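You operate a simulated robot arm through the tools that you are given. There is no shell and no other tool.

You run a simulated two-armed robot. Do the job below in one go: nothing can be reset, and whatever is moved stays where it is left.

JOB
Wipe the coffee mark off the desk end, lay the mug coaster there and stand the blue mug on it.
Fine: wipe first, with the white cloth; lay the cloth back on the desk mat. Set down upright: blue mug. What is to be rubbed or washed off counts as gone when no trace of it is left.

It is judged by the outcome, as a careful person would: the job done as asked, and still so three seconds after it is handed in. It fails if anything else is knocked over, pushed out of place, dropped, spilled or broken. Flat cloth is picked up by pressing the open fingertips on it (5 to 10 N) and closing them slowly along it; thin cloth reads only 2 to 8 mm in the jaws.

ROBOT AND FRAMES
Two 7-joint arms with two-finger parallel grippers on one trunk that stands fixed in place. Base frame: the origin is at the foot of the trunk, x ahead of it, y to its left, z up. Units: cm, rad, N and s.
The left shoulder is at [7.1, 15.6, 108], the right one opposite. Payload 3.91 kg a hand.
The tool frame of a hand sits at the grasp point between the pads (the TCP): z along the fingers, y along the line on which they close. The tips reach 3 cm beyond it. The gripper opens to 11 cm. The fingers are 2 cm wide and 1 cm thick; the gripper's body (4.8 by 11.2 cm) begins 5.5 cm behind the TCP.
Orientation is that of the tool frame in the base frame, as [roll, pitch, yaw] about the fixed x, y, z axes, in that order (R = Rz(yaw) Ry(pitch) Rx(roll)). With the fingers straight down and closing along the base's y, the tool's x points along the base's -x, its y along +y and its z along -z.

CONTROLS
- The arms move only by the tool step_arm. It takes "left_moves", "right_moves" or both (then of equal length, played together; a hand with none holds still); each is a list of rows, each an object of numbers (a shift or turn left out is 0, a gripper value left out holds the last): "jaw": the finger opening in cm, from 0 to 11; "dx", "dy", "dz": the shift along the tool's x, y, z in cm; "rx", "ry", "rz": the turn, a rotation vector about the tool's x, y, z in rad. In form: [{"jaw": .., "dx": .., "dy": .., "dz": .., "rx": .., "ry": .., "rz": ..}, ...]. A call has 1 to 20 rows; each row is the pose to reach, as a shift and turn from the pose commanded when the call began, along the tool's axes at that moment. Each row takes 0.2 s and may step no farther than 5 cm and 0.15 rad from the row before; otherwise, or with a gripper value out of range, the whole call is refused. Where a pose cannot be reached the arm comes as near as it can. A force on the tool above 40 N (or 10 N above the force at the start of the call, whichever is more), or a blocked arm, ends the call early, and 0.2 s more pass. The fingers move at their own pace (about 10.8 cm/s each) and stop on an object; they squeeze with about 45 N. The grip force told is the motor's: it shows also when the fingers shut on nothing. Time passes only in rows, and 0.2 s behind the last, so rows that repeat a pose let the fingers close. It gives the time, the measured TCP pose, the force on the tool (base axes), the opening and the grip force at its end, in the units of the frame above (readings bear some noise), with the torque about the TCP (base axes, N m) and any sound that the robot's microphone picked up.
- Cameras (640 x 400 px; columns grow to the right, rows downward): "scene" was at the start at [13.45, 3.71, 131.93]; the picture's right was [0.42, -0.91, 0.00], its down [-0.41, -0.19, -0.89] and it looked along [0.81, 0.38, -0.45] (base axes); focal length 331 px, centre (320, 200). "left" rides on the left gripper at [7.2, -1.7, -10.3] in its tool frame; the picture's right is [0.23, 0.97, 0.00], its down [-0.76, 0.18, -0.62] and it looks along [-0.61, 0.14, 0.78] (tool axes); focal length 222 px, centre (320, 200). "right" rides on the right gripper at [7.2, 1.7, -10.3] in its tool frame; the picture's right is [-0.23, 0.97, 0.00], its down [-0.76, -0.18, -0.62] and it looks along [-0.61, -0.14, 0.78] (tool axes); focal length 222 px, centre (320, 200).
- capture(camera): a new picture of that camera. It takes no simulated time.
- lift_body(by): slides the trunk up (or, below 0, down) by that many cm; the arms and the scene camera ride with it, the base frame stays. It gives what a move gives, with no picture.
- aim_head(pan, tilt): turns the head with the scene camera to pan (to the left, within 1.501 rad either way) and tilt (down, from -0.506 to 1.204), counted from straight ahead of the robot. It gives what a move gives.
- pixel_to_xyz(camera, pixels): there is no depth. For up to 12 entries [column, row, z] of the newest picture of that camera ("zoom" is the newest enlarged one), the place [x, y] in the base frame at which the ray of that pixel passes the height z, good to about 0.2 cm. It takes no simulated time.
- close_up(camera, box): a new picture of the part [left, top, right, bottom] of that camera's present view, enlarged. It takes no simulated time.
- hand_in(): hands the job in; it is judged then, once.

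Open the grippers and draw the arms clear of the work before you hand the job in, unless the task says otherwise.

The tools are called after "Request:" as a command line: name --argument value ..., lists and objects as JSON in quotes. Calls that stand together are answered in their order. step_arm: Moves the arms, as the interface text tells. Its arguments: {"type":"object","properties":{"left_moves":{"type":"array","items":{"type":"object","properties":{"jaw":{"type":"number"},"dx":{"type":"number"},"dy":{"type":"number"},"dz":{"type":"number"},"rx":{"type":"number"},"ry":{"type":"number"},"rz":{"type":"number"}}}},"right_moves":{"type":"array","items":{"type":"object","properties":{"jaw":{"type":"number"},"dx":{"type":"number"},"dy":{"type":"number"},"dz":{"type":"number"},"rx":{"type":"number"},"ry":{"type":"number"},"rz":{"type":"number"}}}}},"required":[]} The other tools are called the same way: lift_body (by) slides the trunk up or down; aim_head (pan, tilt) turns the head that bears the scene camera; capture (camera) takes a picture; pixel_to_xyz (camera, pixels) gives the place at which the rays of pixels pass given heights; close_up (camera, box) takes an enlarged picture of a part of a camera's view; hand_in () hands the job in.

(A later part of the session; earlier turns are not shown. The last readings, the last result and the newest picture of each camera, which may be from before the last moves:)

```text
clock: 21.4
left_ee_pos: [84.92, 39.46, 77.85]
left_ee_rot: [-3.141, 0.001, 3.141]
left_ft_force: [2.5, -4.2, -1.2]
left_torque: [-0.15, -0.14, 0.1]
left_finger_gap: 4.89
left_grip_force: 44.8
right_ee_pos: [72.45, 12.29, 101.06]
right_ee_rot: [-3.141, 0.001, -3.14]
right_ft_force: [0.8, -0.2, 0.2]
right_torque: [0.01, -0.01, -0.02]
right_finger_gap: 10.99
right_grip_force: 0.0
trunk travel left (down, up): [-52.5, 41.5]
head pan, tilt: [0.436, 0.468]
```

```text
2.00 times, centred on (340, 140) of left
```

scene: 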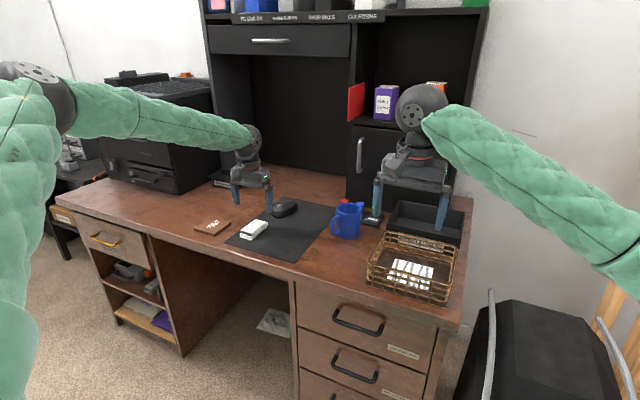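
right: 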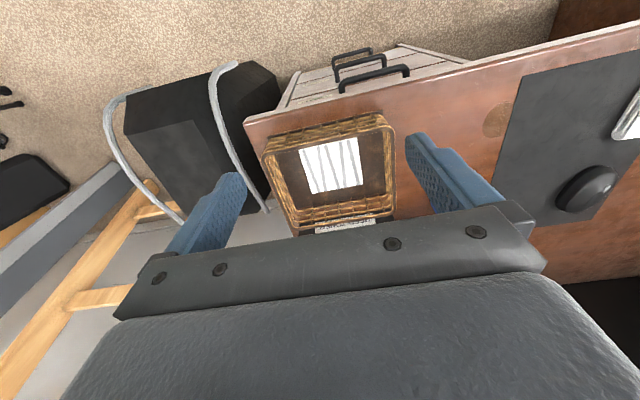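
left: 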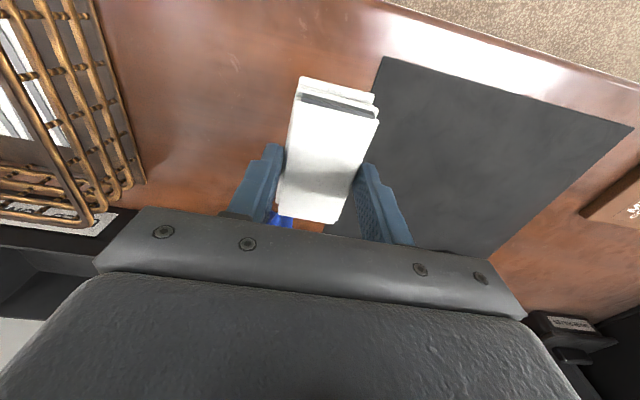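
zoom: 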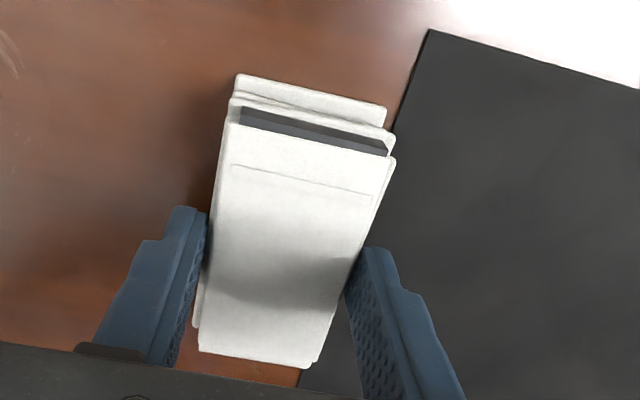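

There's a −4 N side force, so the pad now bears against the mat edge. I ease back a little from it, lift straight up, and inspect the mark area.

Request:
step_arm --left_moves '[{"dy": -0.4}, {"dy": -0.8, "dz": -0.1}, {"dy": -0.8, "dz": -0.5}, {"dy": -0.8, "dz": -2}, {"dy": -0.8, "dz": -5}, {"dy": -0.8, "dz": -8}, {"dy": -0.8, "dz": -8}]'

Request:
capture --camera "left"

Request:
close_up --camera "scene" --box '[270, 210, 380, 290]'

Request:
close_up --camera "right" --box '[440, 40, 600, 160]'

```text
clock: 23.0
left_ee_pos: [84.88, 38.74, 85.76]
left_ee_rot: [3.141, -0.002, 3.138]
left_ft_force: [0.3, -0.7, -0.5]
left_torque: [0.01, 0.01, 0.0]
left_finger_gap: 4.86
left_grip_force: 45.1
right_ee_pos: [72.53, 12.45, 100.99]
right_ee_rot: [3.141, 0.0, 3.141]
right_ft_force: [-0.7, 1.2, -0.2]
right_torque: [-0.02, 0.0, -0.01]
right_finger_gap: 11.0
right_grip_force: 0.1
trunk travel left (down, up): [-52.5, 41.5]
head pan, tilt: [0.436, 0.468]
```

```text
taken
```

left: 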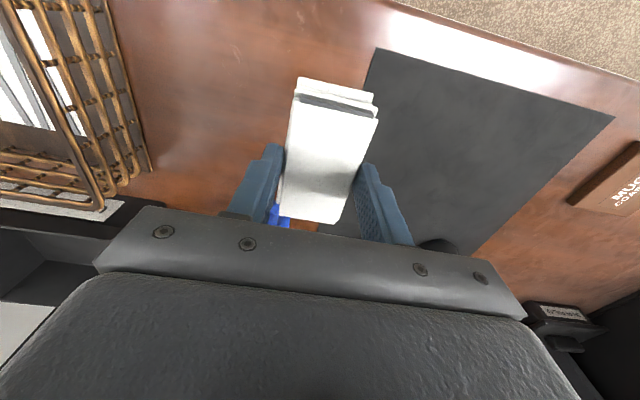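

```text
5.00 times, centred on (325, 250) of scene
```

zoom: 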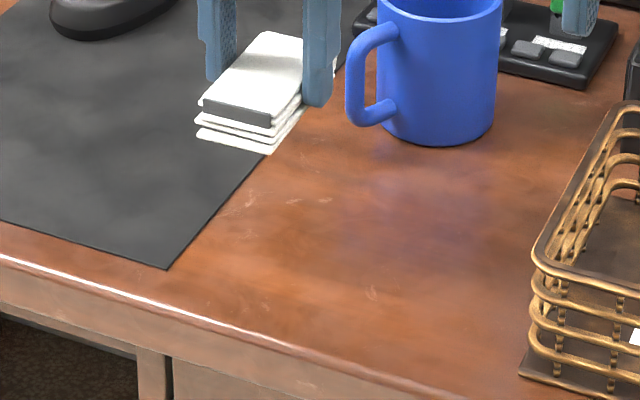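

```text
3.33 times, centred on (520, 100) of right
```

zoom: 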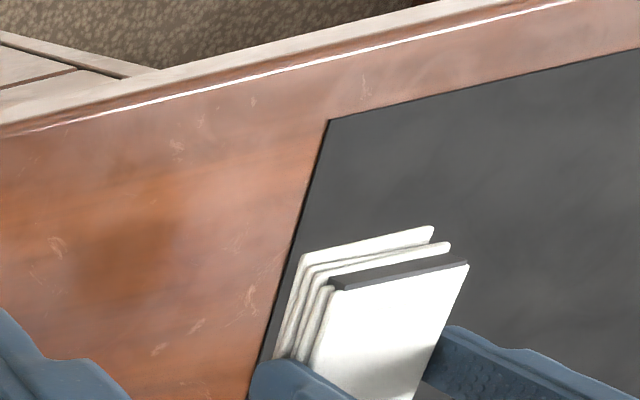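

The mark looks gone and the mat corner hasn't moved (still at px (294,263)). I move the cloth aside over the mat to look at the wiped area unobstructed.

Request:
step_arm --left_moves '[{"dy": 4, "dz": -1}, {"dy": 8, "dz": -2}, {"dy": 12, "dz": -3}, {"dy": 15, "dz": -3}, {"dy": 15, "dz": -3}]'

Request:
close_up --camera "scene" --box '[285, 235, 345, 275]'

Request:
capture --camera "left"

Request:
close_up --camera "right" --box '[450, 60, 550, 150]'

```text
clock: 24.2
left_ee_pos: [84.83, 53.64, 88.84]
left_ee_rot: [-3.14, 0.001, 3.14]
left_ft_force: [-0.2, -0.1, -0.6]
left_torque: [-0.01, 0.03, 0.04]
left_finger_gap: 4.88
left_grip_force: 44.8
right_ee_pos: [72.36, 12.32, 101.04]
right_ee_rot: [-3.141, 0.0, -3.14]
right_ft_force: [1.1, 1.0, 0.2]
right_torque: [0.02, -0.05, 0.0]
right_finger_gap: 11.01
right_grip_force: 0.1
trunk travel left (down, up): [-52.5, 41.5]
head pan, tilt: [0.436, 0.468]
```

```text
10.00 times, centred on (315, 255) of scene
```

zoom: 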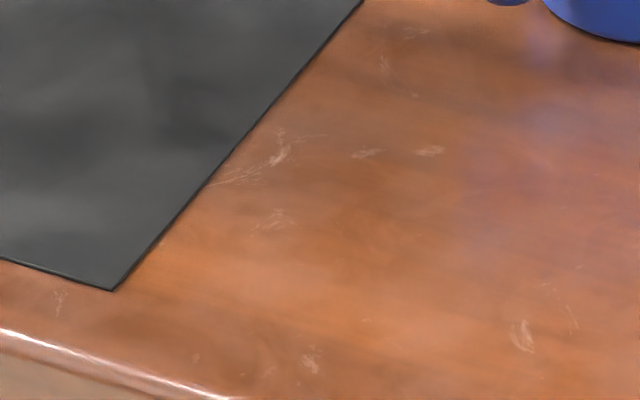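

```text
taken
```

left: 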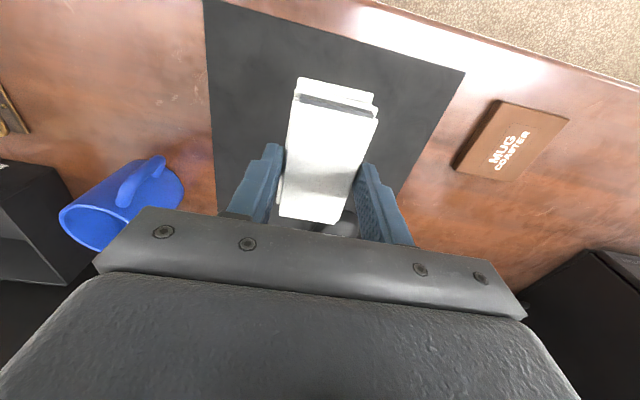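

```text
4.44 times, centred on (500, 105) of right
```

zoom: 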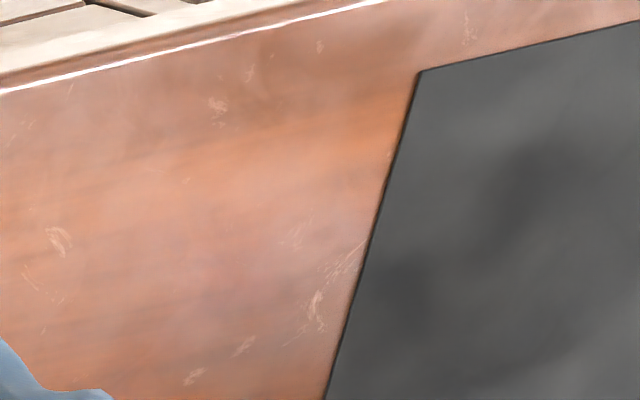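

The mark area shows only bare wood with the desk's own scratches. I check the strip along the mat edge in the left camera too.

Request:
close_up --camera "left" --box '[120, 20, 240, 120]'

Request:
close_up --camera "left" --box '[180, 60, 230, 110]'

```text
4.00 times, centred on (180, 70) of left
```

zoom: 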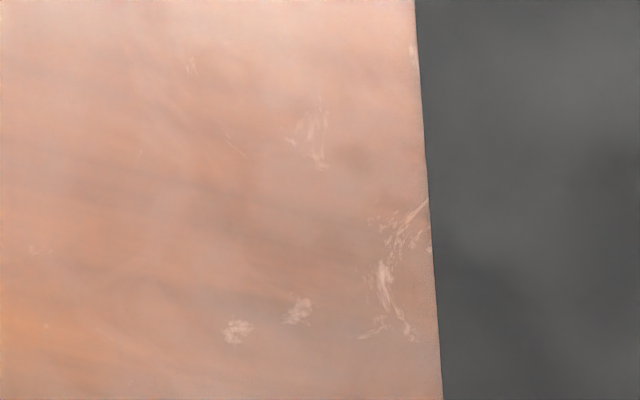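

```text
8.00 times, centred on (205, 85) of left
```

zoom: 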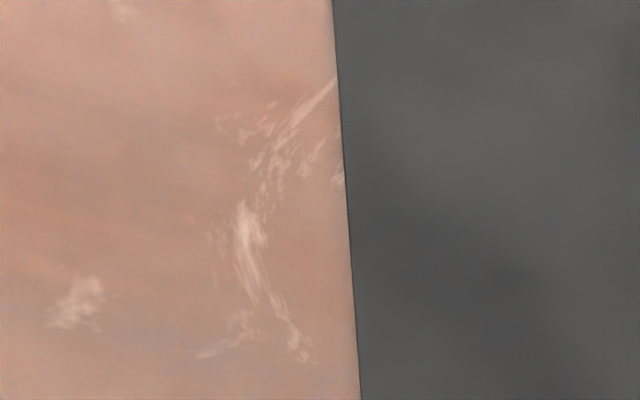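

No trace is visible. To be thorough I also make one light pass with the cloth straddling the mat's edge line, lowering gently at y≈41.3.

Request:
step_arm --left_moves '[{"dy": -4, "dz": 2}, {"dy": -8, "dz": 4}, {"dy": -11, "dz": 6.5}, {"dy": -12.3, "dz": 9}, {"dy": -12.3, "dz": 10.2}, {"dy": -12.3, "dz": 10.4}, {"dy": -12.3, "dz": 10.5}, {"dy": -12.3, "dz": 10.5}]'

```text
clock: 26.0
left_ee_pos: [84.76, 41.31, 78.52]
left_ee_rot: [3.141, 0.001, 3.141]
left_ft_force: [-0.1, 0.5, -0.9]
left_torque: [-0.01, 0.0, -0.01]
left_finger_gap: 4.86
left_grip_force: 44.8
right_ee_pos: [72.44, 12.35, 100.99]
right_ee_rot: [-3.141, -0.001, 3.14]
right_ft_force: [-0.3, 0.0, 0.7]
right_torque: [-0.01, 0.05, 0.0]
right_finger_gap: 11.01
right_grip_force: 0.1
trunk travel left (down, up): [-52.5, 41.5]
head pan, tilt: [0.436, 0.468]
```

No contact yet at z≈78.5. I lower in small steps until it touches lightly.

Request:
step_arm --left_moves '[{"dz": 0.15}, {"dz": 0.25}, {"dz": 0.35}, {"dz": 0.35}]'

```text
clock: 27.0
left_ee_pos: [84.86, 41.37, 78.12]
left_ee_rot: [-3.141, 0.001, 3.14]
left_ft_force: [0.0, 0.5, -0.3]
left_torque: [0.04, 0.02, 0.04]
left_finger_gap: 4.88
left_grip_force: 45.0
right_ee_pos: [72.43, 12.32, 101.06]
right_ee_rot: [3.14, 0.0, 3.141]
right_ft_force: [0.3, -0.1, 0.1]
right_torque: [0.0, -0.01, 0.01]
right_finger_gap: 11.01
right_grip_force: 0.1
trunk travel left (down, up): [-52.5, 41.5]
head pan, tilt: [0.436, 0.468]
```

Request:
step_arm --left_moves '[{"dz": 0.1}, {"dz": 0.2}, {"dz": 0.2}]'

```text
clock: 27.8
left_ee_pos: [84.81, 41.35, 78.08]
left_ee_rot: [3.142, 0.0, -3.142]
left_ft_force: [3.4, 4.6, 18.0]
left_torque: [0.5, 0.36, -0.02]
left_finger_gap: 4.88
left_grip_force: 44.5
right_ee_pos: [72.3, 12.37, 101.18]
right_ee_rot: [3.141, 0.0, -3.14]
right_ft_force: [-0.6, -0.5, 0.2]
right_torque: [-0.01, 0.02, 0.0]
right_finger_gap: 10.98
right_grip_force: 0.0
trunk travel left (down, up): [-52.5, 41.5]
head pan, tilt: [0.436, 0.468]
```

The pad now presses with 18 N, more than wanted; I ease up by 0.12 cm and make a few strokes along x, then lift.

Request:
step_arm --left_moves '[{"dz": -0.12}, {"dz": -0.12, "dx": 0.8}, {"dz": -0.12, "dx": 1.6}, {"dz": -0.12, "dx": 0.8}, {"dz": -0.12, "dx": 0}, {"dz": -0.12, "dx": -0.8}, {"dz": -0.12, "dx": -1.6}, {"dz": -0.12, "dx": -2.4}, {"dz": -0.12, "dx": -1.6}, {"dz": -0.12, "dx": -0.8}, {"dz": -0.12, "dx": 0}]'

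Request:
close_up --camera "left" --box '[180, 0, 640, 240]'

```text
clock: 30.2
left_ee_pos: [84.94, 41.34, 78.08]
left_ee_rot: [-3.141, 0.0, 3.139]
left_ft_force: [2.8, -0.4, 6.3]
left_torque: [0.08, -0.01, -0.04]
left_finger_gap: 4.87
left_grip_force: 45.2
right_ee_pos: [72.46, 12.33, 101.11]
right_ee_rot: [-3.141, 0.001, -3.142]
right_ft_force: [0.6, 0.9, -0.9]
right_torque: [0.01, -0.02, 0.01]
right_finger_gap: 11.01
right_grip_force: 0.0
trunk travel left (down, up): [-52.5, 41.5]
head pan, tilt: [0.436, 0.468]
```

```text
1.39 times, centred on (410, 120) of left
```

zoom: 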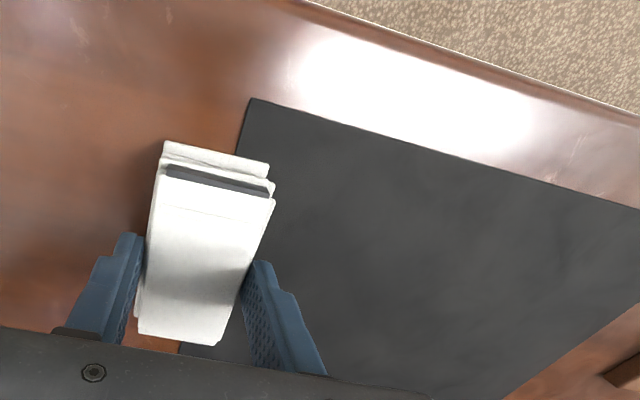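

The light pass is done at ~6 N. I lift the cloth and carry it back above its original place on the mat (87.2, 61.6), checking the mat and mark area.

Request:
step_arm --left_moves '[{"dz": -0.5}, {"dz": -2}, {"dz": -5}, {"dz": -7, "dy": 3, "dx": -0.3}, {"dz": -7, "dy": 7.5, "dx": -0.8}, {"dz": -7, "dy": 12, "dx": -1.3}, {"dz": -7, "dy": 16.5, "dx": -1.8}, {"dz": -7, "dy": 20.2, "dx": -2.3}, {"dz": -7, "dy": 20.2, "dx": -2.3}]'

Request:
close_up --camera "scene" --box '[285, 235, 345, 275]'

Request:
close_up --camera "scene" --box '[190, 170, 350, 270]'

Request:
capture --camera "left"

```text
clock: 32.2
left_ee_pos: [87.33, 61.69, 85.04]
left_ee_rot: [3.141, 0.001, 3.139]
left_ft_force: [0.4, 0.7, 0.6]
left_torque: [-0.01, 0.04, 0.02]
left_finger_gap: 4.88
left_grip_force: 44.5
right_ee_pos: [72.47, 12.35, 101.19]
right_ee_rot: [-3.14, 0.0, 3.141]
right_ft_force: [0.8, 0.8, 0.0]
right_torque: [0.02, 0.01, 0.01]
right_finger_gap: 10.98
right_grip_force: 0.1
trunk travel left (down, up): [-52.5, 41.5]
head pan, tilt: [0.436, 0.468]
```

```text
10.00 times, centred on (315, 255) of scene
```

zoom: 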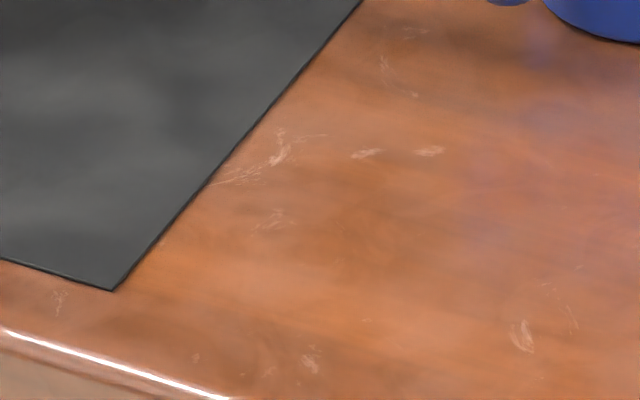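

```text
4.00 times, centred on (270, 220) of scene
```

zoom: 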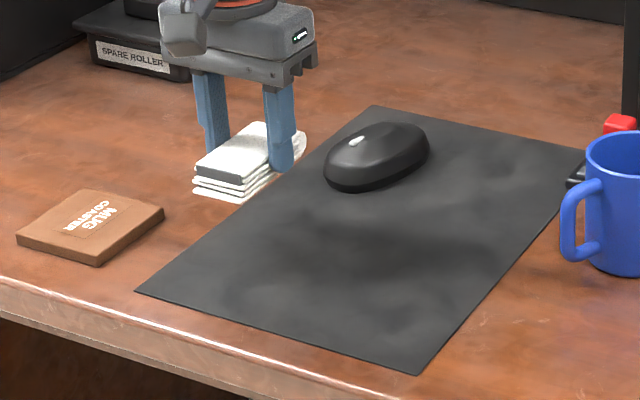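

```text
taken
```

left: 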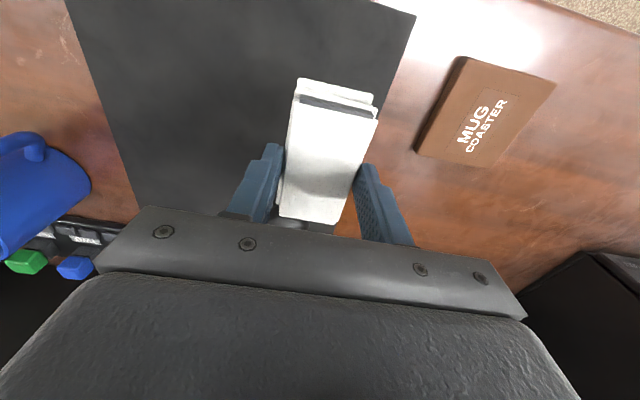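

Desk is clean and mat unmoved. I lower the cloth onto the mat at its original spot, feeling for contact.

Request:
step_arm --left_moves '[{"dz": 2, "dy": -0.4}, {"dz": 4, "dy": -0.4}, {"dz": 5.5, "dy": -0.4}, {"dz": 6.4, "dy": -0.4}, {"dz": 6.7, "dy": -0.4}, {"dz": 6.85, "dy": -0.4}, {"dz": 6.85, "dy": -0.4}]'

```text
clock: 33.8
left_ee_pos: [87.22, 61.28, 77.96]
left_ee_rot: [-3.141, 0.0, 3.138]
left_ft_force: [-0.1, 0.1, 0.6]
left_torque: [0.02, 0.01, 0.0]
left_finger_gap: 4.86
left_grip_force: 44.8
right_ee_pos: [72.39, 12.32, 101.01]
right_ee_rot: [-3.141, 0.0, 3.14]
right_ft_force: [0.4, 0.7, -0.7]
right_torque: [0.02, -0.03, 0.0]
right_finger_gap: 11.01
right_grip_force: 0.1
trunk travel left (down, up): [-52.5, 41.5]
head pan, tilt: [0.436, 0.468]
```

Nearly no force yet; I lower in 0.1 cm steps to contact, then open slightly to release.

Request:
step_arm --left_moves '[{"dz": 0.1}, {"dz": 0.15}, {"dz": 0.15}]'

```text
clock: 34.6
left_ee_pos: [87.24, 61.29, 78.03]
left_ee_rot: [3.141, 0.002, 3.141]
left_ft_force: [3.3, 2.9, 8.0]
left_torque: [0.13, -0.03, -0.01]
left_finger_gap: 4.87
left_grip_force: 44.9
right_ee_pos: [72.37, 12.32, 101.09]
right_ee_rot: [3.141, -0.002, -3.142]
right_ft_force: [1.1, -0.9, 0.5]
right_torque: [-0.01, -0.01, 0.0]
right_finger_gap: 10.99
right_grip_force: 0.0
trunk travel left (down, up): [-52.5, 41.5]
head pan, tilt: [0.436, 0.468]
```

The cloth rests on the mat (8 N). I open the fingers to 8 cm and withdraw straight up.

Request:
step_arm --left_moves '[{"jaw": 5.2}, {"jaw": 6}, {"jaw": 7}, {"jaw": 8}, {"jaw": 8, "dz": -1}, {"jaw": 8, "dz": -3}, {"jaw": 8, "dz": -6}, {"jaw": 8, "dz": -9}, {"jaw": 8, "dz": -9}]'

Request:
close_up --camera "scene" --box '[190, 170, 350, 270]'

Request:
capture --camera "left"

```text
clock: 36.6
left_ee_pos: [87.12, 61.31, 87.0]
left_ee_rot: [-3.14, 0.0, -3.141]
left_ft_force: [0.2, 0.5, -0.2]
left_torque: [-0.01, -0.02, -0.02]
left_finger_gap: 8.01
left_grip_force: 0.1
right_ee_pos: [72.43, 12.39, 101.01]
right_ee_rot: [-3.14, 0.001, -3.14]
right_ft_force: [-0.1, -0.1, 0.0]
right_torque: [0.01, 0.03, -0.02]
right_finger_gap: 11.0
right_grip_force: 0.0
trunk travel left (down, up): [-52.5, 41.5]
head pan, tilt: [0.436, 0.468]
```

```text
4.00 times, centred on (270, 220) of scene
```

zoom: 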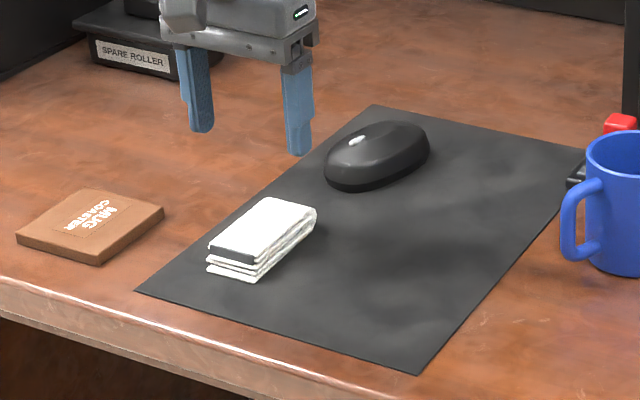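

```text
taken
```

left: 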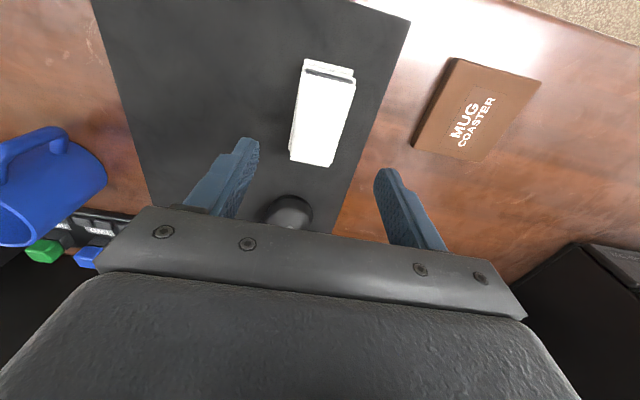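

The cloth lies back on the mat. Now I move above the coaster centre (83.7, 75.4) with the jaws at 10.5 cm.

Request:
step_arm --left_moves '[{"dx": 0.9, "dy": 3.5, "jaw": 10.6}, {"dx": 1.8, "dy": 7, "dz": 0}, {"dx": 2.7, "dy": 10.5, "dz": 1}, {"dx": 3.4, "dy": 14.1, "dz": 2.5}, {"dx": 3.4, "dy": 14.1, "dz": 3}, {"dx": 3.4, "dy": 14.1, "dz": 3}]'

Request:
capture --camera "left"

Request:
close_up --camera "scene" --box '[150, 160, 310, 260]'

```text
clock: 38.0
left_ee_pos: [83.76, 75.32, 83.94]
left_ee_rot: [-3.141, 0.001, -3.141]
left_ft_force: [-0.1, 0.8, 0.0]
left_torque: [-0.01, 0.0, 0.0]
left_finger_gap: 10.63
left_grip_force: 0.0
right_ee_pos: [72.43, 12.42, 101.12]
right_ee_rot: [-3.14, 0.001, -3.141]
right_ft_force: [0.5, 0.3, 0.0]
right_torque: [-0.01, -0.02, 0.01]
right_finger_gap: 11.02
right_grip_force: 0.1
trunk travel left (down, up): [-52.5, 41.5]
head pan, tilt: [0.436, 0.468]
```

```text
taken
```

left: 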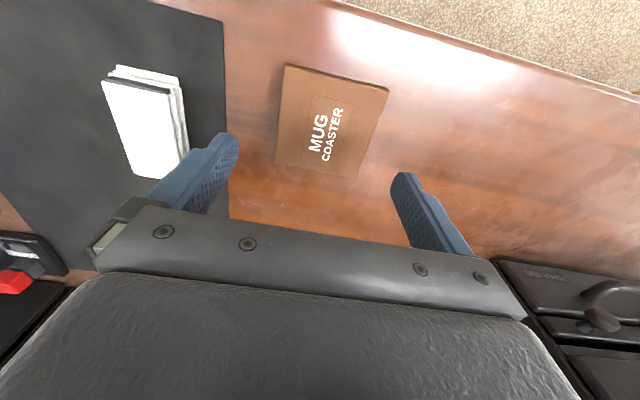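

```text
4.00 times, centred on (230, 210) of scene
```

zoom: 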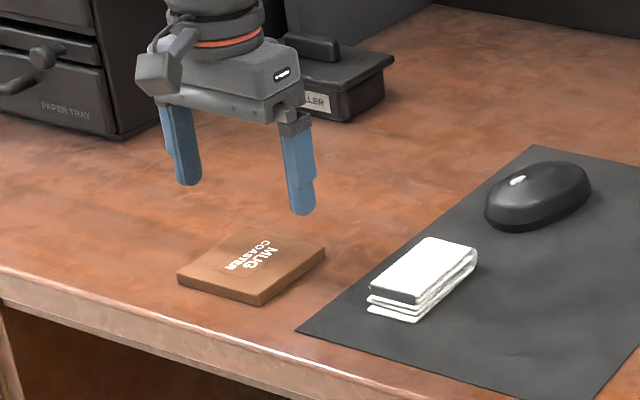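

Reach is fine. I re-measure the coaster's corners from this closer view.

Request:
close_up --camera "left" --box '[250, 50, 410, 190]'

Request:
pixel_to_xyz --camera "left" --pixels '[[286, 64, 75], [389, 88, 75], [357, 178, 75], [275, 163, 75]]'

```text
2.86 times, centred on (330, 120) of left
```

zoom: 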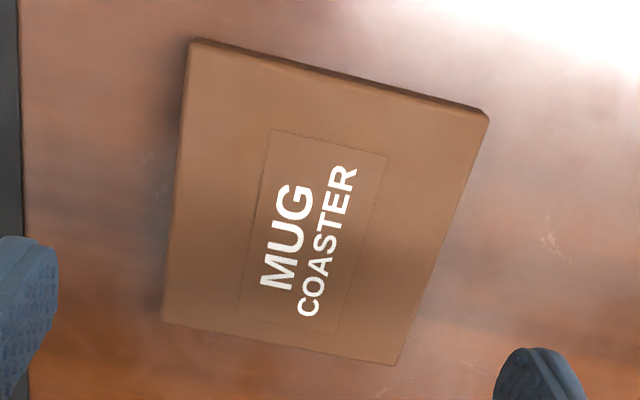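

```text
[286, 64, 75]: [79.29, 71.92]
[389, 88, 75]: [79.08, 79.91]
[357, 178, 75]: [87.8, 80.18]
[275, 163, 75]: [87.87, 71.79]
```

The coaster centre is about (83.5, 75.7). I shift +0.3 in y and lower to z≈79.5 to check clearance on both sides.

Request:
step_arm --left_moves '[{"dx": 0.1, "dy": 0.3, "dz": 1.5}, {"dx": 0.2, "dy": 0.3, "dz": 3}, {"dx": 0.2, "dy": 0.3, "dz": 4.4}, {"dx": 0.2, "dy": 0.3, "dz": 4.4}]'

Request:
close_up --camera "left" --box '[160, 0, 480, 200]'

Request:
close_up --camera "scene" --box '[170, 180, 270, 250]'

```text
clock: 39.0
left_ee_pos: [83.54, 75.68, 79.53]
left_ee_rot: [-3.141, -0.001, -3.141]
left_ft_force: [0.0, 0.4, 0.0]
left_torque: [0.01, -0.03, 0.0]
left_finger_gap: 10.59
left_grip_force: 0.1
right_ee_pos: [72.49, 12.26, 101.06]
right_ee_rot: [-3.141, 0.002, 3.141]
right_ft_force: [0.1, 0.4, -0.1]
right_torque: [0.0, -0.01, 0.03]
right_finger_gap: 11.02
right_grip_force: 0.2
trunk travel left (down, up): [-52.5, 41.5]
head pan, tilt: [0.436, 0.468]
```

```text
2.00 times, centred on (320, 100) of left
```

zoom: 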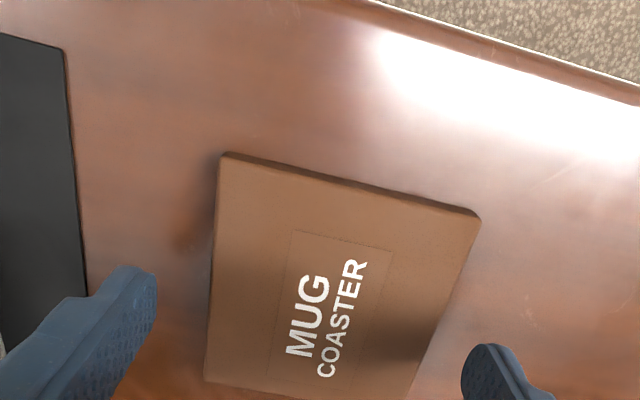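

```text
5.71 times, centred on (220, 215) of scene
```

zoom: 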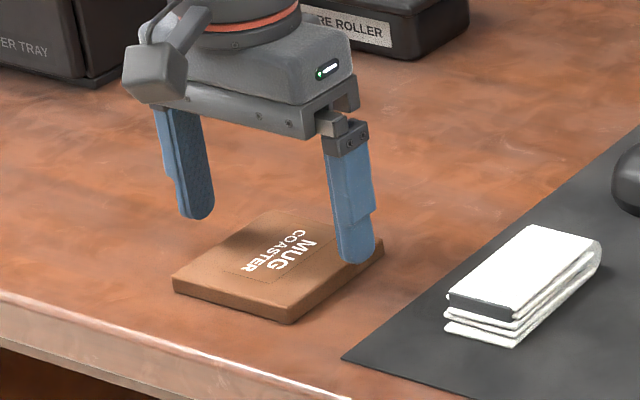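

Clearances on both sides look even. I lower to TCP z≈77.45 (tips ≈0.45 cm above the desk) and close onto the coaster.

Request:
step_arm --left_moves '[{"dz": 1}, {"dz": 1.7}, {"dz": 2.05}, {"dz": 2.05, "jaw": 10}, {"dz": 2.05, "jaw": 9.4}, {"dz": 2.05, "jaw": 8.8}, {"dz": 2.05, "jaw": 8.4}, {"dz": 2.05, "jaw": 8.0}, {"dz": 2.05, "jaw": 7.6}, {"dz": 2.05, "jaw": 7.2}, {"dz": 2.05, "jaw": 7.2}]'

Request:
close_up --camera "left" --box '[160, 0, 480, 200]'

Request:
close_up --camera "scene" --box '[170, 180, 270, 250]'

```text
clock: 41.4
left_ee_pos: [83.57, 75.66, 77.46]
left_ee_rot: [3.141, 0.002, 3.141]
left_ft_force: [0.0, 0.3, 0.5]
left_torque: [0.05, 0.02, 0.01]
left_finger_gap: 8.39
left_grip_force: 45.0
right_ee_pos: [72.47, 12.37, 101.21]
right_ee_rot: [3.141, 0.002, -3.141]
right_ft_force: [1.0, -0.7, -0.3]
right_torque: [0.03, -0.05, -0.01]
right_finger_gap: 10.99
right_grip_force: 0.0
trunk travel left (down, up): [-52.5, 41.5]
head pan, tilt: [0.436, 0.468]
```

```text
2.00 times, centred on (320, 100) of left
```

zoom: 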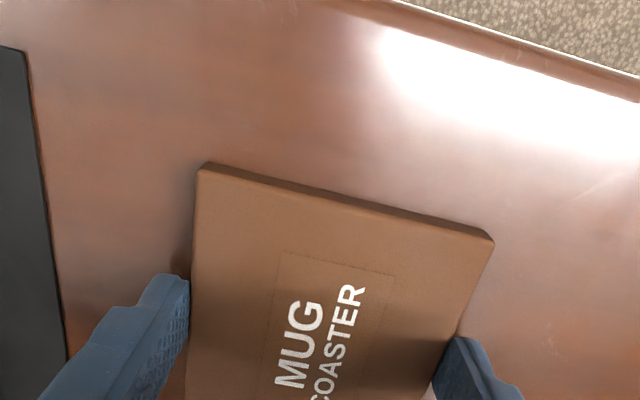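

```text
5.71 times, centred on (220, 215) of scene
```

zoom: 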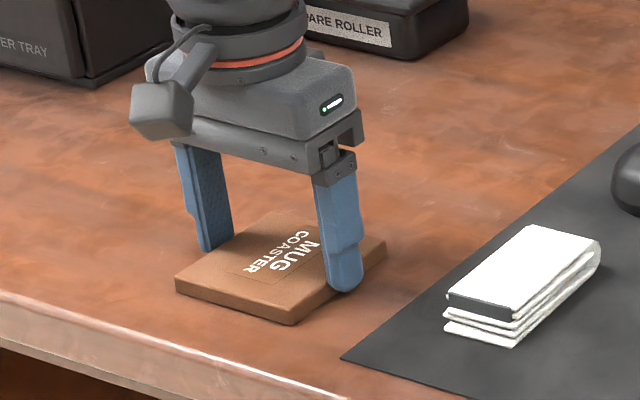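

Coaster gripped at 8.39 cm, 45 N. I lift it 9 cm and check that it's level in the grip.

Request:
step_arm --left_moves '[{"dz": -0.4}, {"dz": -1.5}, {"dz": -3.5}, {"dz": -6}, {"dz": -9}, {"dz": -9}]'

Request:
close_up --camera "left" --box '[160, 0, 480, 200]'

Request:
close_up --camera "scene" --box '[170, 150, 270, 250]'

```text
clock: 42.8
left_ee_pos: [83.54, 75.55, 86.41]
left_ee_rot: [-3.142, -0.001, 3.141]
left_ft_force: [-0.6, 0.8, -0.6]
left_torque: [0.0, 0.02, 0.0]
left_finger_gap: 8.38
left_grip_force: 45.0
right_ee_pos: [72.36, 12.41, 101.08]
right_ee_rot: [3.141, 0.0, -3.14]
right_ft_force: [0.1, -0.4, -0.6]
right_torque: [0.01, 0.0, 0.0]
right_finger_gap: 11.04
right_grip_force: 0.0
trunk travel left (down, up): [-52.5, 41.5]
head pan, tilt: [0.436, 0.468]
```

```text
2.00 times, centred on (320, 100) of left
```

zoom: 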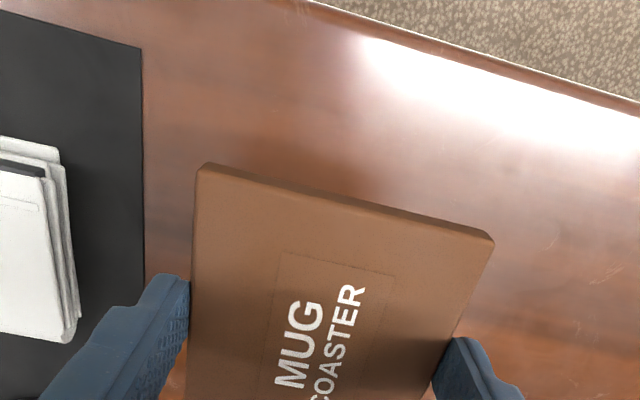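

```text
4.00 times, centred on (220, 200) of scene
```

zoom: 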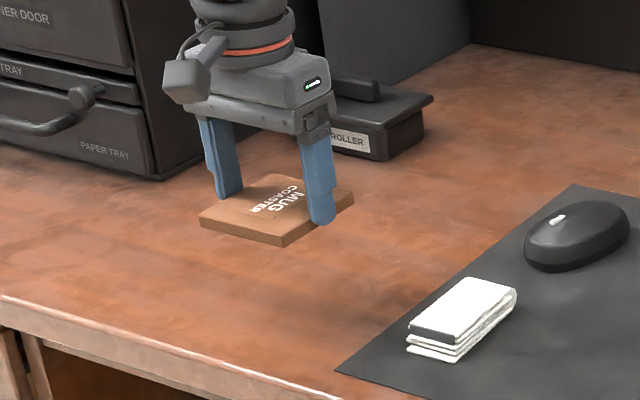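

Held level. I carry it across at z≈86.5 to above the wiped place at about (84.4, 37.5).

Request:
step_arm --left_moves '[{"dy": -3, "dx": -0.1}, {"dy": -7, "dx": -0.2}, {"dy": -11, "dx": -0.3}, {"dy": -15, "dx": -0.4}, {"dy": -19, "dx": -0.5}, {"dy": -23, "dx": -0.6}, {"dy": -27, "dx": -0.7}, {"dy": -31, "dx": -0.8}, {"dy": -35, "dx": -0.9}, {"dy": -37.5, "dx": -0.9}, {"dy": -38.05, "dx": -0.9}, {"dy": -38.05, "dx": -0.9}]'

Request:
capture --camera "left"

Request:
close_up --camera "scene" --box '[270, 180, 410, 280]'

```text
clock: 45.4
left_ee_pos: [84.43, 37.74, 86.55]
left_ee_rot: [3.141, 0.0, 3.141]
left_ft_force: [0.4, -0.8, -0.7]
left_torque: [-0.02, 0.01, -0.01]
left_finger_gap: 8.37
left_grip_force: 44.5
right_ee_pos: [72.35, 12.36, 101.08]
right_ee_rot: [-3.141, 0.001, -3.141]
right_ft_force: [0.1, -0.2, 0.4]
right_torque: [-0.02, 0.0, -0.01]
right_finger_gap: 10.99
right_grip_force: 0.0
trunk travel left (down, up): [-52.5, 41.5]
head pan, tilt: [0.436, 0.468]
```

```text
taken
```

left: 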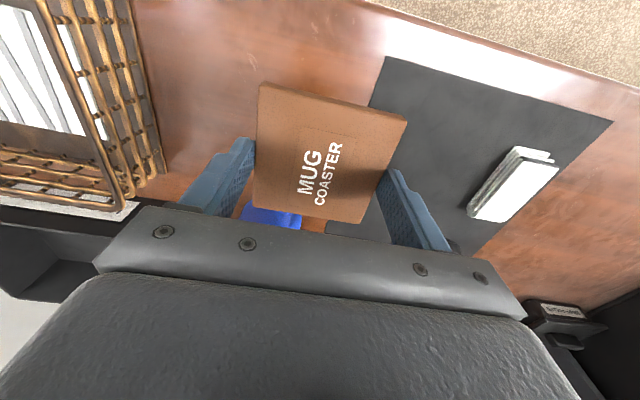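

```text
4.00 times, centred on (340, 230) of scene
```

zoom: 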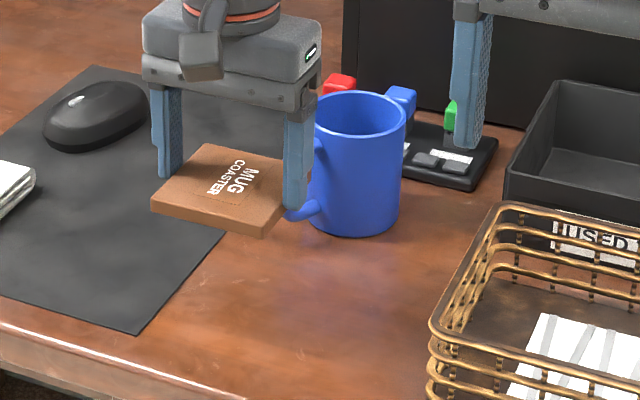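

I lower the coaster to about 0.8 cm above the desk and check where its edge sits relative to the mat edge.

Request:
step_arm --left_moves '[{"dz": 2}, {"dz": 4}, {"dz": 6}, {"dz": 7.5}, {"dz": 8.2}, {"dz": 8.2}]'

Request:
close_up --camera "left" --box '[160, 40, 480, 240]'

Request:
close_up --camera "scene" --box '[270, 200, 380, 280]'

```text
clock: 46.8
left_ee_pos: [84.32, 37.47, 78.27]
left_ee_rot: [3.141, -0.001, 3.14]
left_ft_force: [0.0, -0.3, 0.2]
left_torque: [-0.02, -0.01, -0.02]
left_finger_gap: 8.38
left_grip_force: 44.6
right_ee_pos: [72.4, 12.44, 101.04]
right_ee_rot: [-3.141, -0.001, -3.141]
right_ft_force: [0.8, 0.3, -0.6]
right_torque: [0.04, 0.01, -0.03]
right_finger_gap: 11.0
right_grip_force: 0.0
trunk travel left (down, up): [-52.5, 41.5]
head pan, tilt: [0.436, 0.468]
```

```text
2.00 times, centred on (320, 140) of left
```

zoom: 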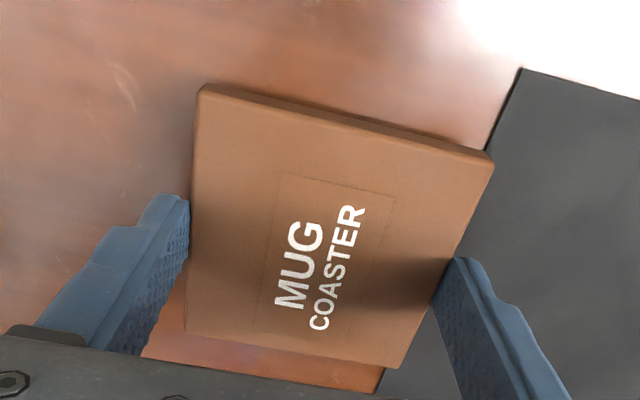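

```text
5.00 times, centred on (325, 240) of scene
```

zoom: 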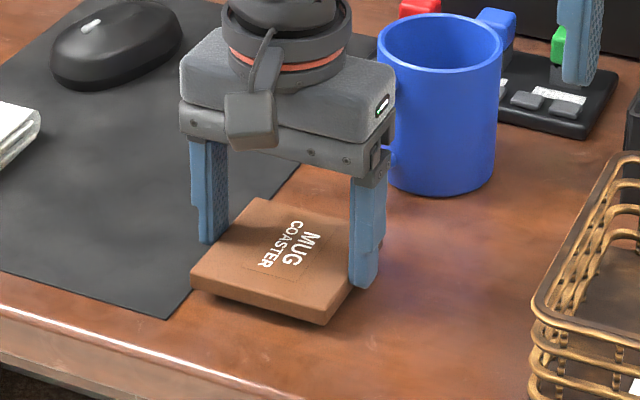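

The coaster clears the mat edge by a few millimetres. I lower it to the desk, feeling for contact.

Request:
step_arm --left_moves '[{"dz": 0.4}, {"dz": 0.7}, {"dz": 0.8}, {"dz": 0.8}]'

```text
clock: 47.8
left_ee_pos: [84.32, 37.68, 77.4]
left_ee_rot: [-3.141, 0.0, 3.141]
left_ft_force: [0.4, 0.3, -0.5]
left_torque: [0.0, -0.04, 0.01]
left_finger_gap: 8.38
left_grip_force: 44.9
right_ee_pos: [72.4, 12.39, 101.09]
right_ee_rot: [-3.141, -0.002, -3.141]
right_ft_force: [-0.5, 0.3, -0.4]
right_torque: [0.0, 0.02, 0.0]
right_finger_gap: 10.98
right_grip_force: 0.0
trunk travel left (down, up): [-52.5, 41.5]
head pan, tilt: [0.436, 0.468]
```

No contact yet; I go down in 0.1 cm steps.

Request:
step_arm --left_moves '[{"dz": 0.08}, {"dz": 0.16}, {"dz": 0.16}]'

```text
clock: 48.6
left_ee_pos: [84.35, 37.52, 77.47]
left_ee_rot: [-3.141, -0.001, 3.14]
left_ft_force: [-0.1, 0.9, 7.2]
left_torque: [0.04, 0.12, 0.01]
left_finger_gap: 8.37
left_grip_force: 45.1
right_ee_pos: [72.44, 12.39, 101.04]
right_ee_rot: [-3.141, 0.0, -3.141]
right_ft_force: [-0.1, -1.0, 0.4]
right_torque: [-0.01, -0.01, 0.0]
right_finger_gap: 10.99
right_grip_force: 0.1
trunk travel left (down, up): [-52.5, 41.5]
head pan, tilt: [0.436, 0.468]
```

The coaster rests on the desk (7 N, hardly any torque, so flat). I open the fingers by a small amount and rise straight up.

Request:
step_arm --left_moves '[{"jaw": 8.7, "dz": -0.1}, {"jaw": 9.2, "dz": -0.1}, {"jaw": 9.6, "dz": -0.1}, {"jaw": 9.6, "dz": -0.1}, {"dz": -1}, {"dz": -3}, {"dz": -6}, {"dz": -10}, {"dz": -14}, {"dz": -14}]'

Request:
capture --camera "left"

Request:
close_up --camera "scene" --box '[270, 200, 400, 280]'

```text
clock: 50.8
left_ee_pos: [84.35, 37.51, 91.39]
left_ee_rot: [3.141, -0.002, 3.14]
left_ft_force: [0.8, 1.3, -0.4]
left_torque: [-0.01, 0.01, 0.02]
left_finger_gap: 9.59
left_grip_force: 0.0
right_ee_pos: [72.47, 12.44, 101.0]
right_ee_rot: [3.141, -0.001, 3.141]
right_ft_force: [0.8, 0.6, -0.2]
right_torque: [0.03, 0.01, -0.01]
right_finger_gap: 11.0
right_grip_force: 0.0
trunk travel left (down, up): [-52.5, 41.5]
head pan, tilt: [0.436, 0.468]
```

```text
taken
```

left: 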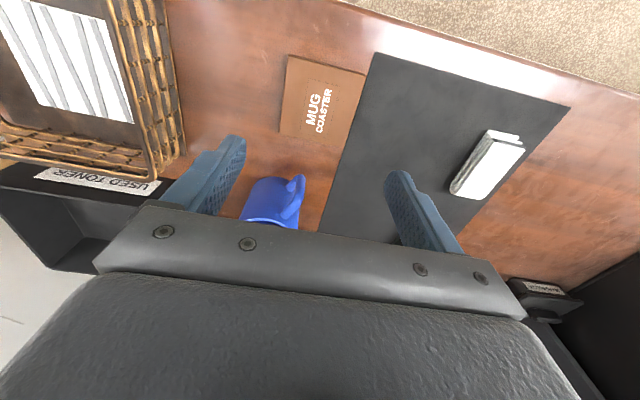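

```text
4.92 times, centred on (335, 240) of scene
```

zoom: 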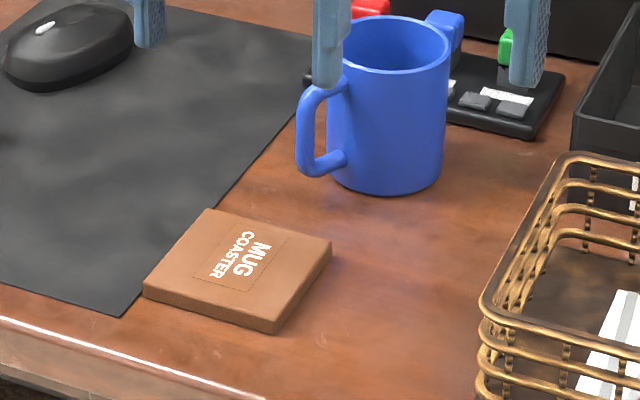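

The coaster lies flat beside the mat where the mark was. Now I map the surroundings of the mug (keypad behind it, coaster position) before choosing the grasp.

Request:
pixel_to_xyz --camera "zoom" --pixels '[[530, 140, 74], [565, 78, 75], [450, 122, 75], [305, 82, 74], [448, 128, 74], [445, 20, 80], [370, 5, 80], [510, 40, 78], [145, 295, 74], [273, 333, 74], [332, 240, 75], [210, 208, 75]]'

Request:
close_up --camera "left" --box '[200, 120, 420, 250]'

Request:
capture --camera "right"

```text
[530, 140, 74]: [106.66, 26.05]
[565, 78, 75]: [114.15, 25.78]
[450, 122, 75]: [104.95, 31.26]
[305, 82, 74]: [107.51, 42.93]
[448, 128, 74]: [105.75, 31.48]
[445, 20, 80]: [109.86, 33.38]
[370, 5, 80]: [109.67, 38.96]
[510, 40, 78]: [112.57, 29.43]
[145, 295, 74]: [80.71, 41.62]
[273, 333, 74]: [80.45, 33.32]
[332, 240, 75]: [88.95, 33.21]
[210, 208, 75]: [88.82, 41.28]
```

```text
2.91 times, centred on (310, 185) of left
```

zoom: 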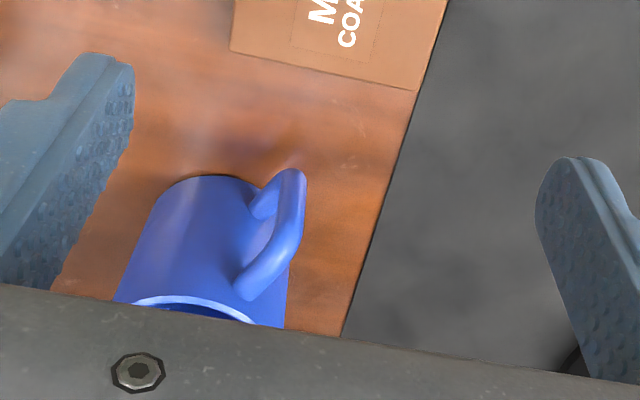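

```text
taken
```

right: 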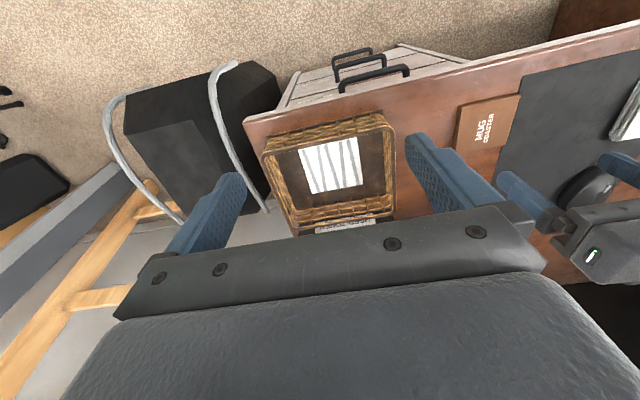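

The keypad starts at x≈105.5, behind the mug, so closing along y with the hand over the mug's axis (99.6, 34.0) is clear. I move there at z≈91 with the jaws fully open.

Request:
step_arm --left_moves '[{"dx": -2.5, "dy": -0.6, "jaw": 11}, {"dx": -5.5, "dy": -1.3, "jaw": 11}, {"dx": -8.5, "dy": -2, "jaw": 11}, {"dx": -11.5, "dy": -2.7, "jaw": 11}, {"dx": -14, "dy": -3.2, "jaw": 11}, {"dx": -15.2, "dy": -3.5, "jaw": 11}, {"dx": -15.2, "dy": -3.5, "jaw": 11}]'

Request:
capture --camera "left"

Request:
close_up --camera "scene" --box '[290, 130, 430, 250]'

```text
clock: 52.4
left_ee_pos: [96.2, 35.11, 92.28]
left_ee_rot: [3.141, 0.0, 3.138]
left_ft_force: [0.9, -0.7, -0.1]
left_torque: [0.01, 0.01, 0.0]
left_finger_gap: 10.96
left_grip_force: 0.0
left hand out of reach, approached as far as the arm can: row 5, 6, 7
right_ee_pos: [72.31, 12.35, 101.09]
right_ee_rot: [-3.141, -0.001, -3.141]
right_ft_force: [0.1, 0.3, 0.0]
right_torque: [-0.04, 0.0, 0.01]
right_finger_gap: 10.99
right_grip_force: 0.0
trunk travel left (down, up): [-52.5, 41.5]
head pan, tilt: [0.436, 0.468]
```

```text
taken
```

left: 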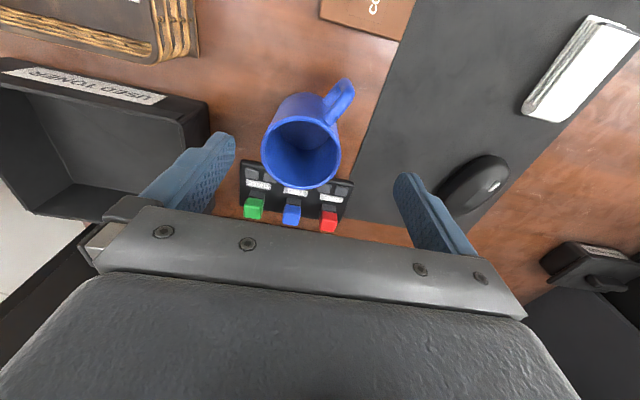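

```text
3.33 times, centred on (360, 190) of scene
```

zoom: 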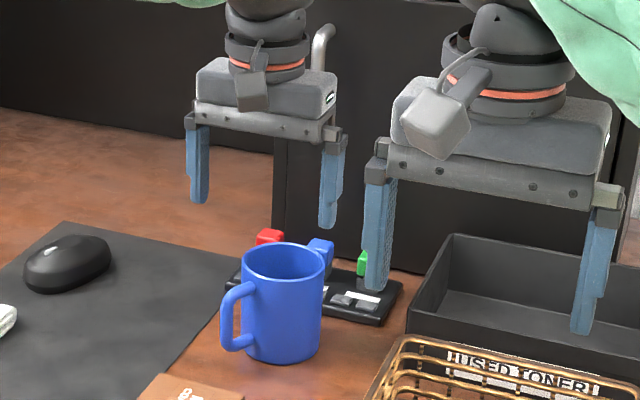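

Tool-down falls short there (stopped at x≈96), so I'll tilt the hand so the fingers point outward. I draw back 6 cm and tilt by −0.35 rad about the tool's y.

Request:
step_arm --left_moves '[{"dx": 3}, {"dx": 6}, {"dx": 6, "ry": -0.12}, {"dx": 6, "ry": -0.24}, {"dx": 6, "ry": -0.35}, {"dx": 6, "ry": -0.35}]'

Request:
capture --camera "left"

Request:
capture --camera "scene"

```text
clock: 53.8
left_ee_pos: [89.92, 35.41, 92.2]
left_ee_rot: [3.14, 0.349, 3.139]
left_ft_force: [0.4, 0.0, -0.4]
left_torque: [-0.01, -0.03, 0.03]
left_finger_gap: 10.97
left_grip_force: 0.0
right_ee_pos: [72.52, 12.35, 101.02]
right_ee_rot: [3.141, 0.0, 3.141]
right_ft_force: [0.8, 0.3, 0.0]
right_torque: [-0.01, 0.01, -0.01]
right_finger_gap: 10.99
right_grip_force: 0.0
trunk travel left (down, up): [-52.5, 41.5]
head pan, tilt: [0.436, 0.468]
```

```text
taken
```

left: 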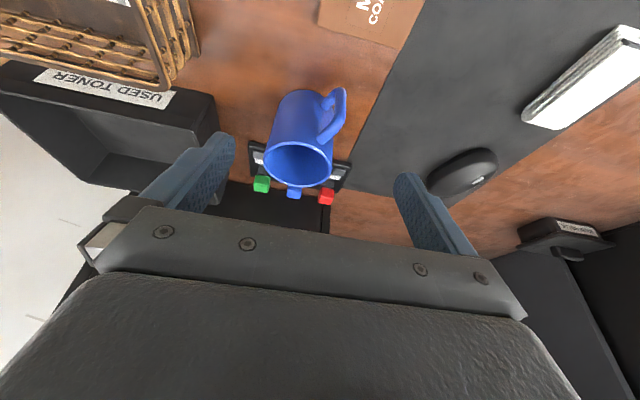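

```text
taken
```

scene: 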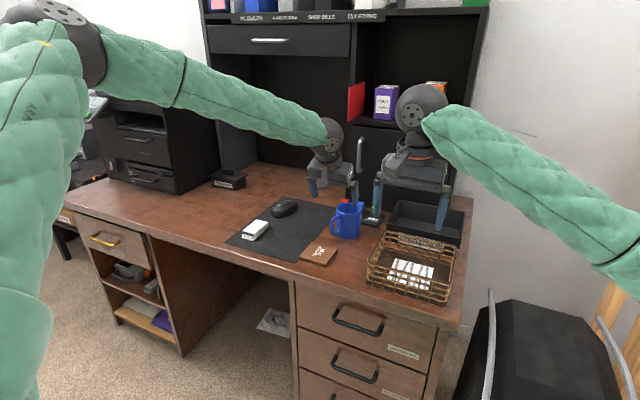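

The tilt works (fingers point outward and down). I re-measure the mug rim from this view at z=83 to fix its centre.

Request:
close_up --camera "left" --box '[240, 70, 380, 210]'

Request:
pixel_to_xyz --camera "left" --pixels '[[264.5, 162, 83], [333, 162, 83], [298, 143, 83], [298, 187, 83], [298, 165, 83], [343, 90, 82], [274, 110, 74], [345, 92, 81]]'

```text
2.86 times, centred on (310, 140) of left
```

zoom: 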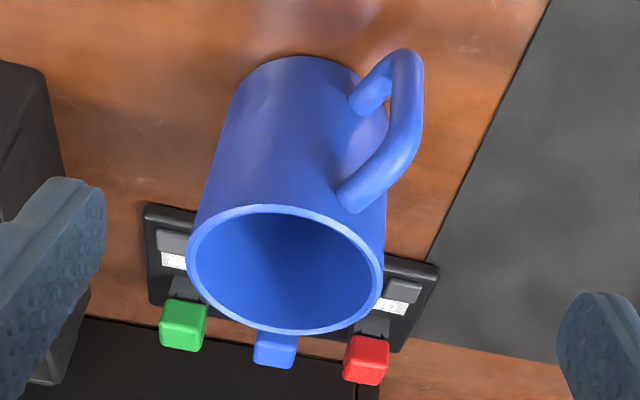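

```text
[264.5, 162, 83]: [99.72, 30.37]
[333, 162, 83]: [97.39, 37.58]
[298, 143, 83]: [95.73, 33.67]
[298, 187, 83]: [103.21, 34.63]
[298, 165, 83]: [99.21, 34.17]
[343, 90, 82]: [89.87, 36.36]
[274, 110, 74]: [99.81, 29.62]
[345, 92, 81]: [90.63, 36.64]
```

Mug axis ≈ (99.3, 34.1). I check the toner box's nearest corner and the height of its rim, since the right finger will come down at y≈28.

Request:
pixel_to_xyz --camera "scene" --pixels '[[387, 223, 78], [387, 223, 80], [387, 223, 82], [387, 223, 84], [398.5, 200.5, 80], [398.5, 200.5, 82]]'

Request:
pixel_to_xyz --camera "left" --pixels '[[209, 97, 78], [209, 97, 80], [209, 97, 82], [209, 97, 84], [219, 132, 78], [219, 132, 82]]'

Request:
close_up --camera "scene" --box '[330, 170, 470, 260]'

Request:
close_up --camera "left" --box '[0, 40, 260, 230]'

```text
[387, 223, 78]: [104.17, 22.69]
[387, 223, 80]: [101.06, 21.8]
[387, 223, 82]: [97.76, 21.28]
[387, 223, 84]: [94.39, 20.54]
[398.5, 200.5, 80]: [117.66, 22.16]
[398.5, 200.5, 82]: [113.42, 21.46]
```

```text
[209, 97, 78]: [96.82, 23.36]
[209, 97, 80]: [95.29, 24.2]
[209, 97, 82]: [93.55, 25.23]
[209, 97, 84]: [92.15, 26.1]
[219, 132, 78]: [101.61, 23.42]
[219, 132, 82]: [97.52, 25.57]
```

```text
4.44 times, centred on (400, 215) of scene
```

zoom: 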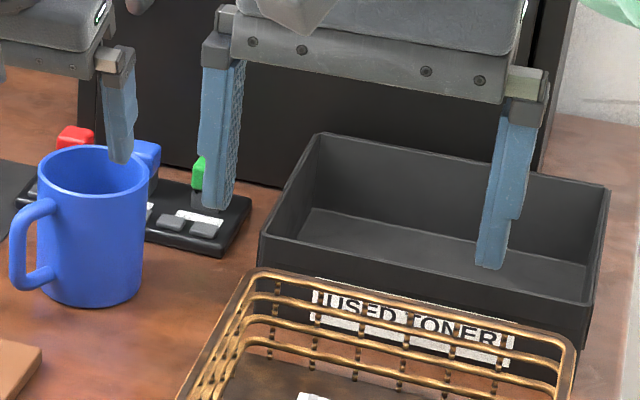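

```text
2.11 times, centred on (130, 135) of left
```

zoom: 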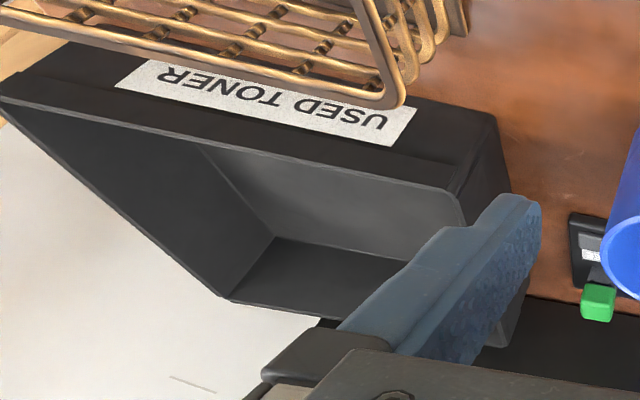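

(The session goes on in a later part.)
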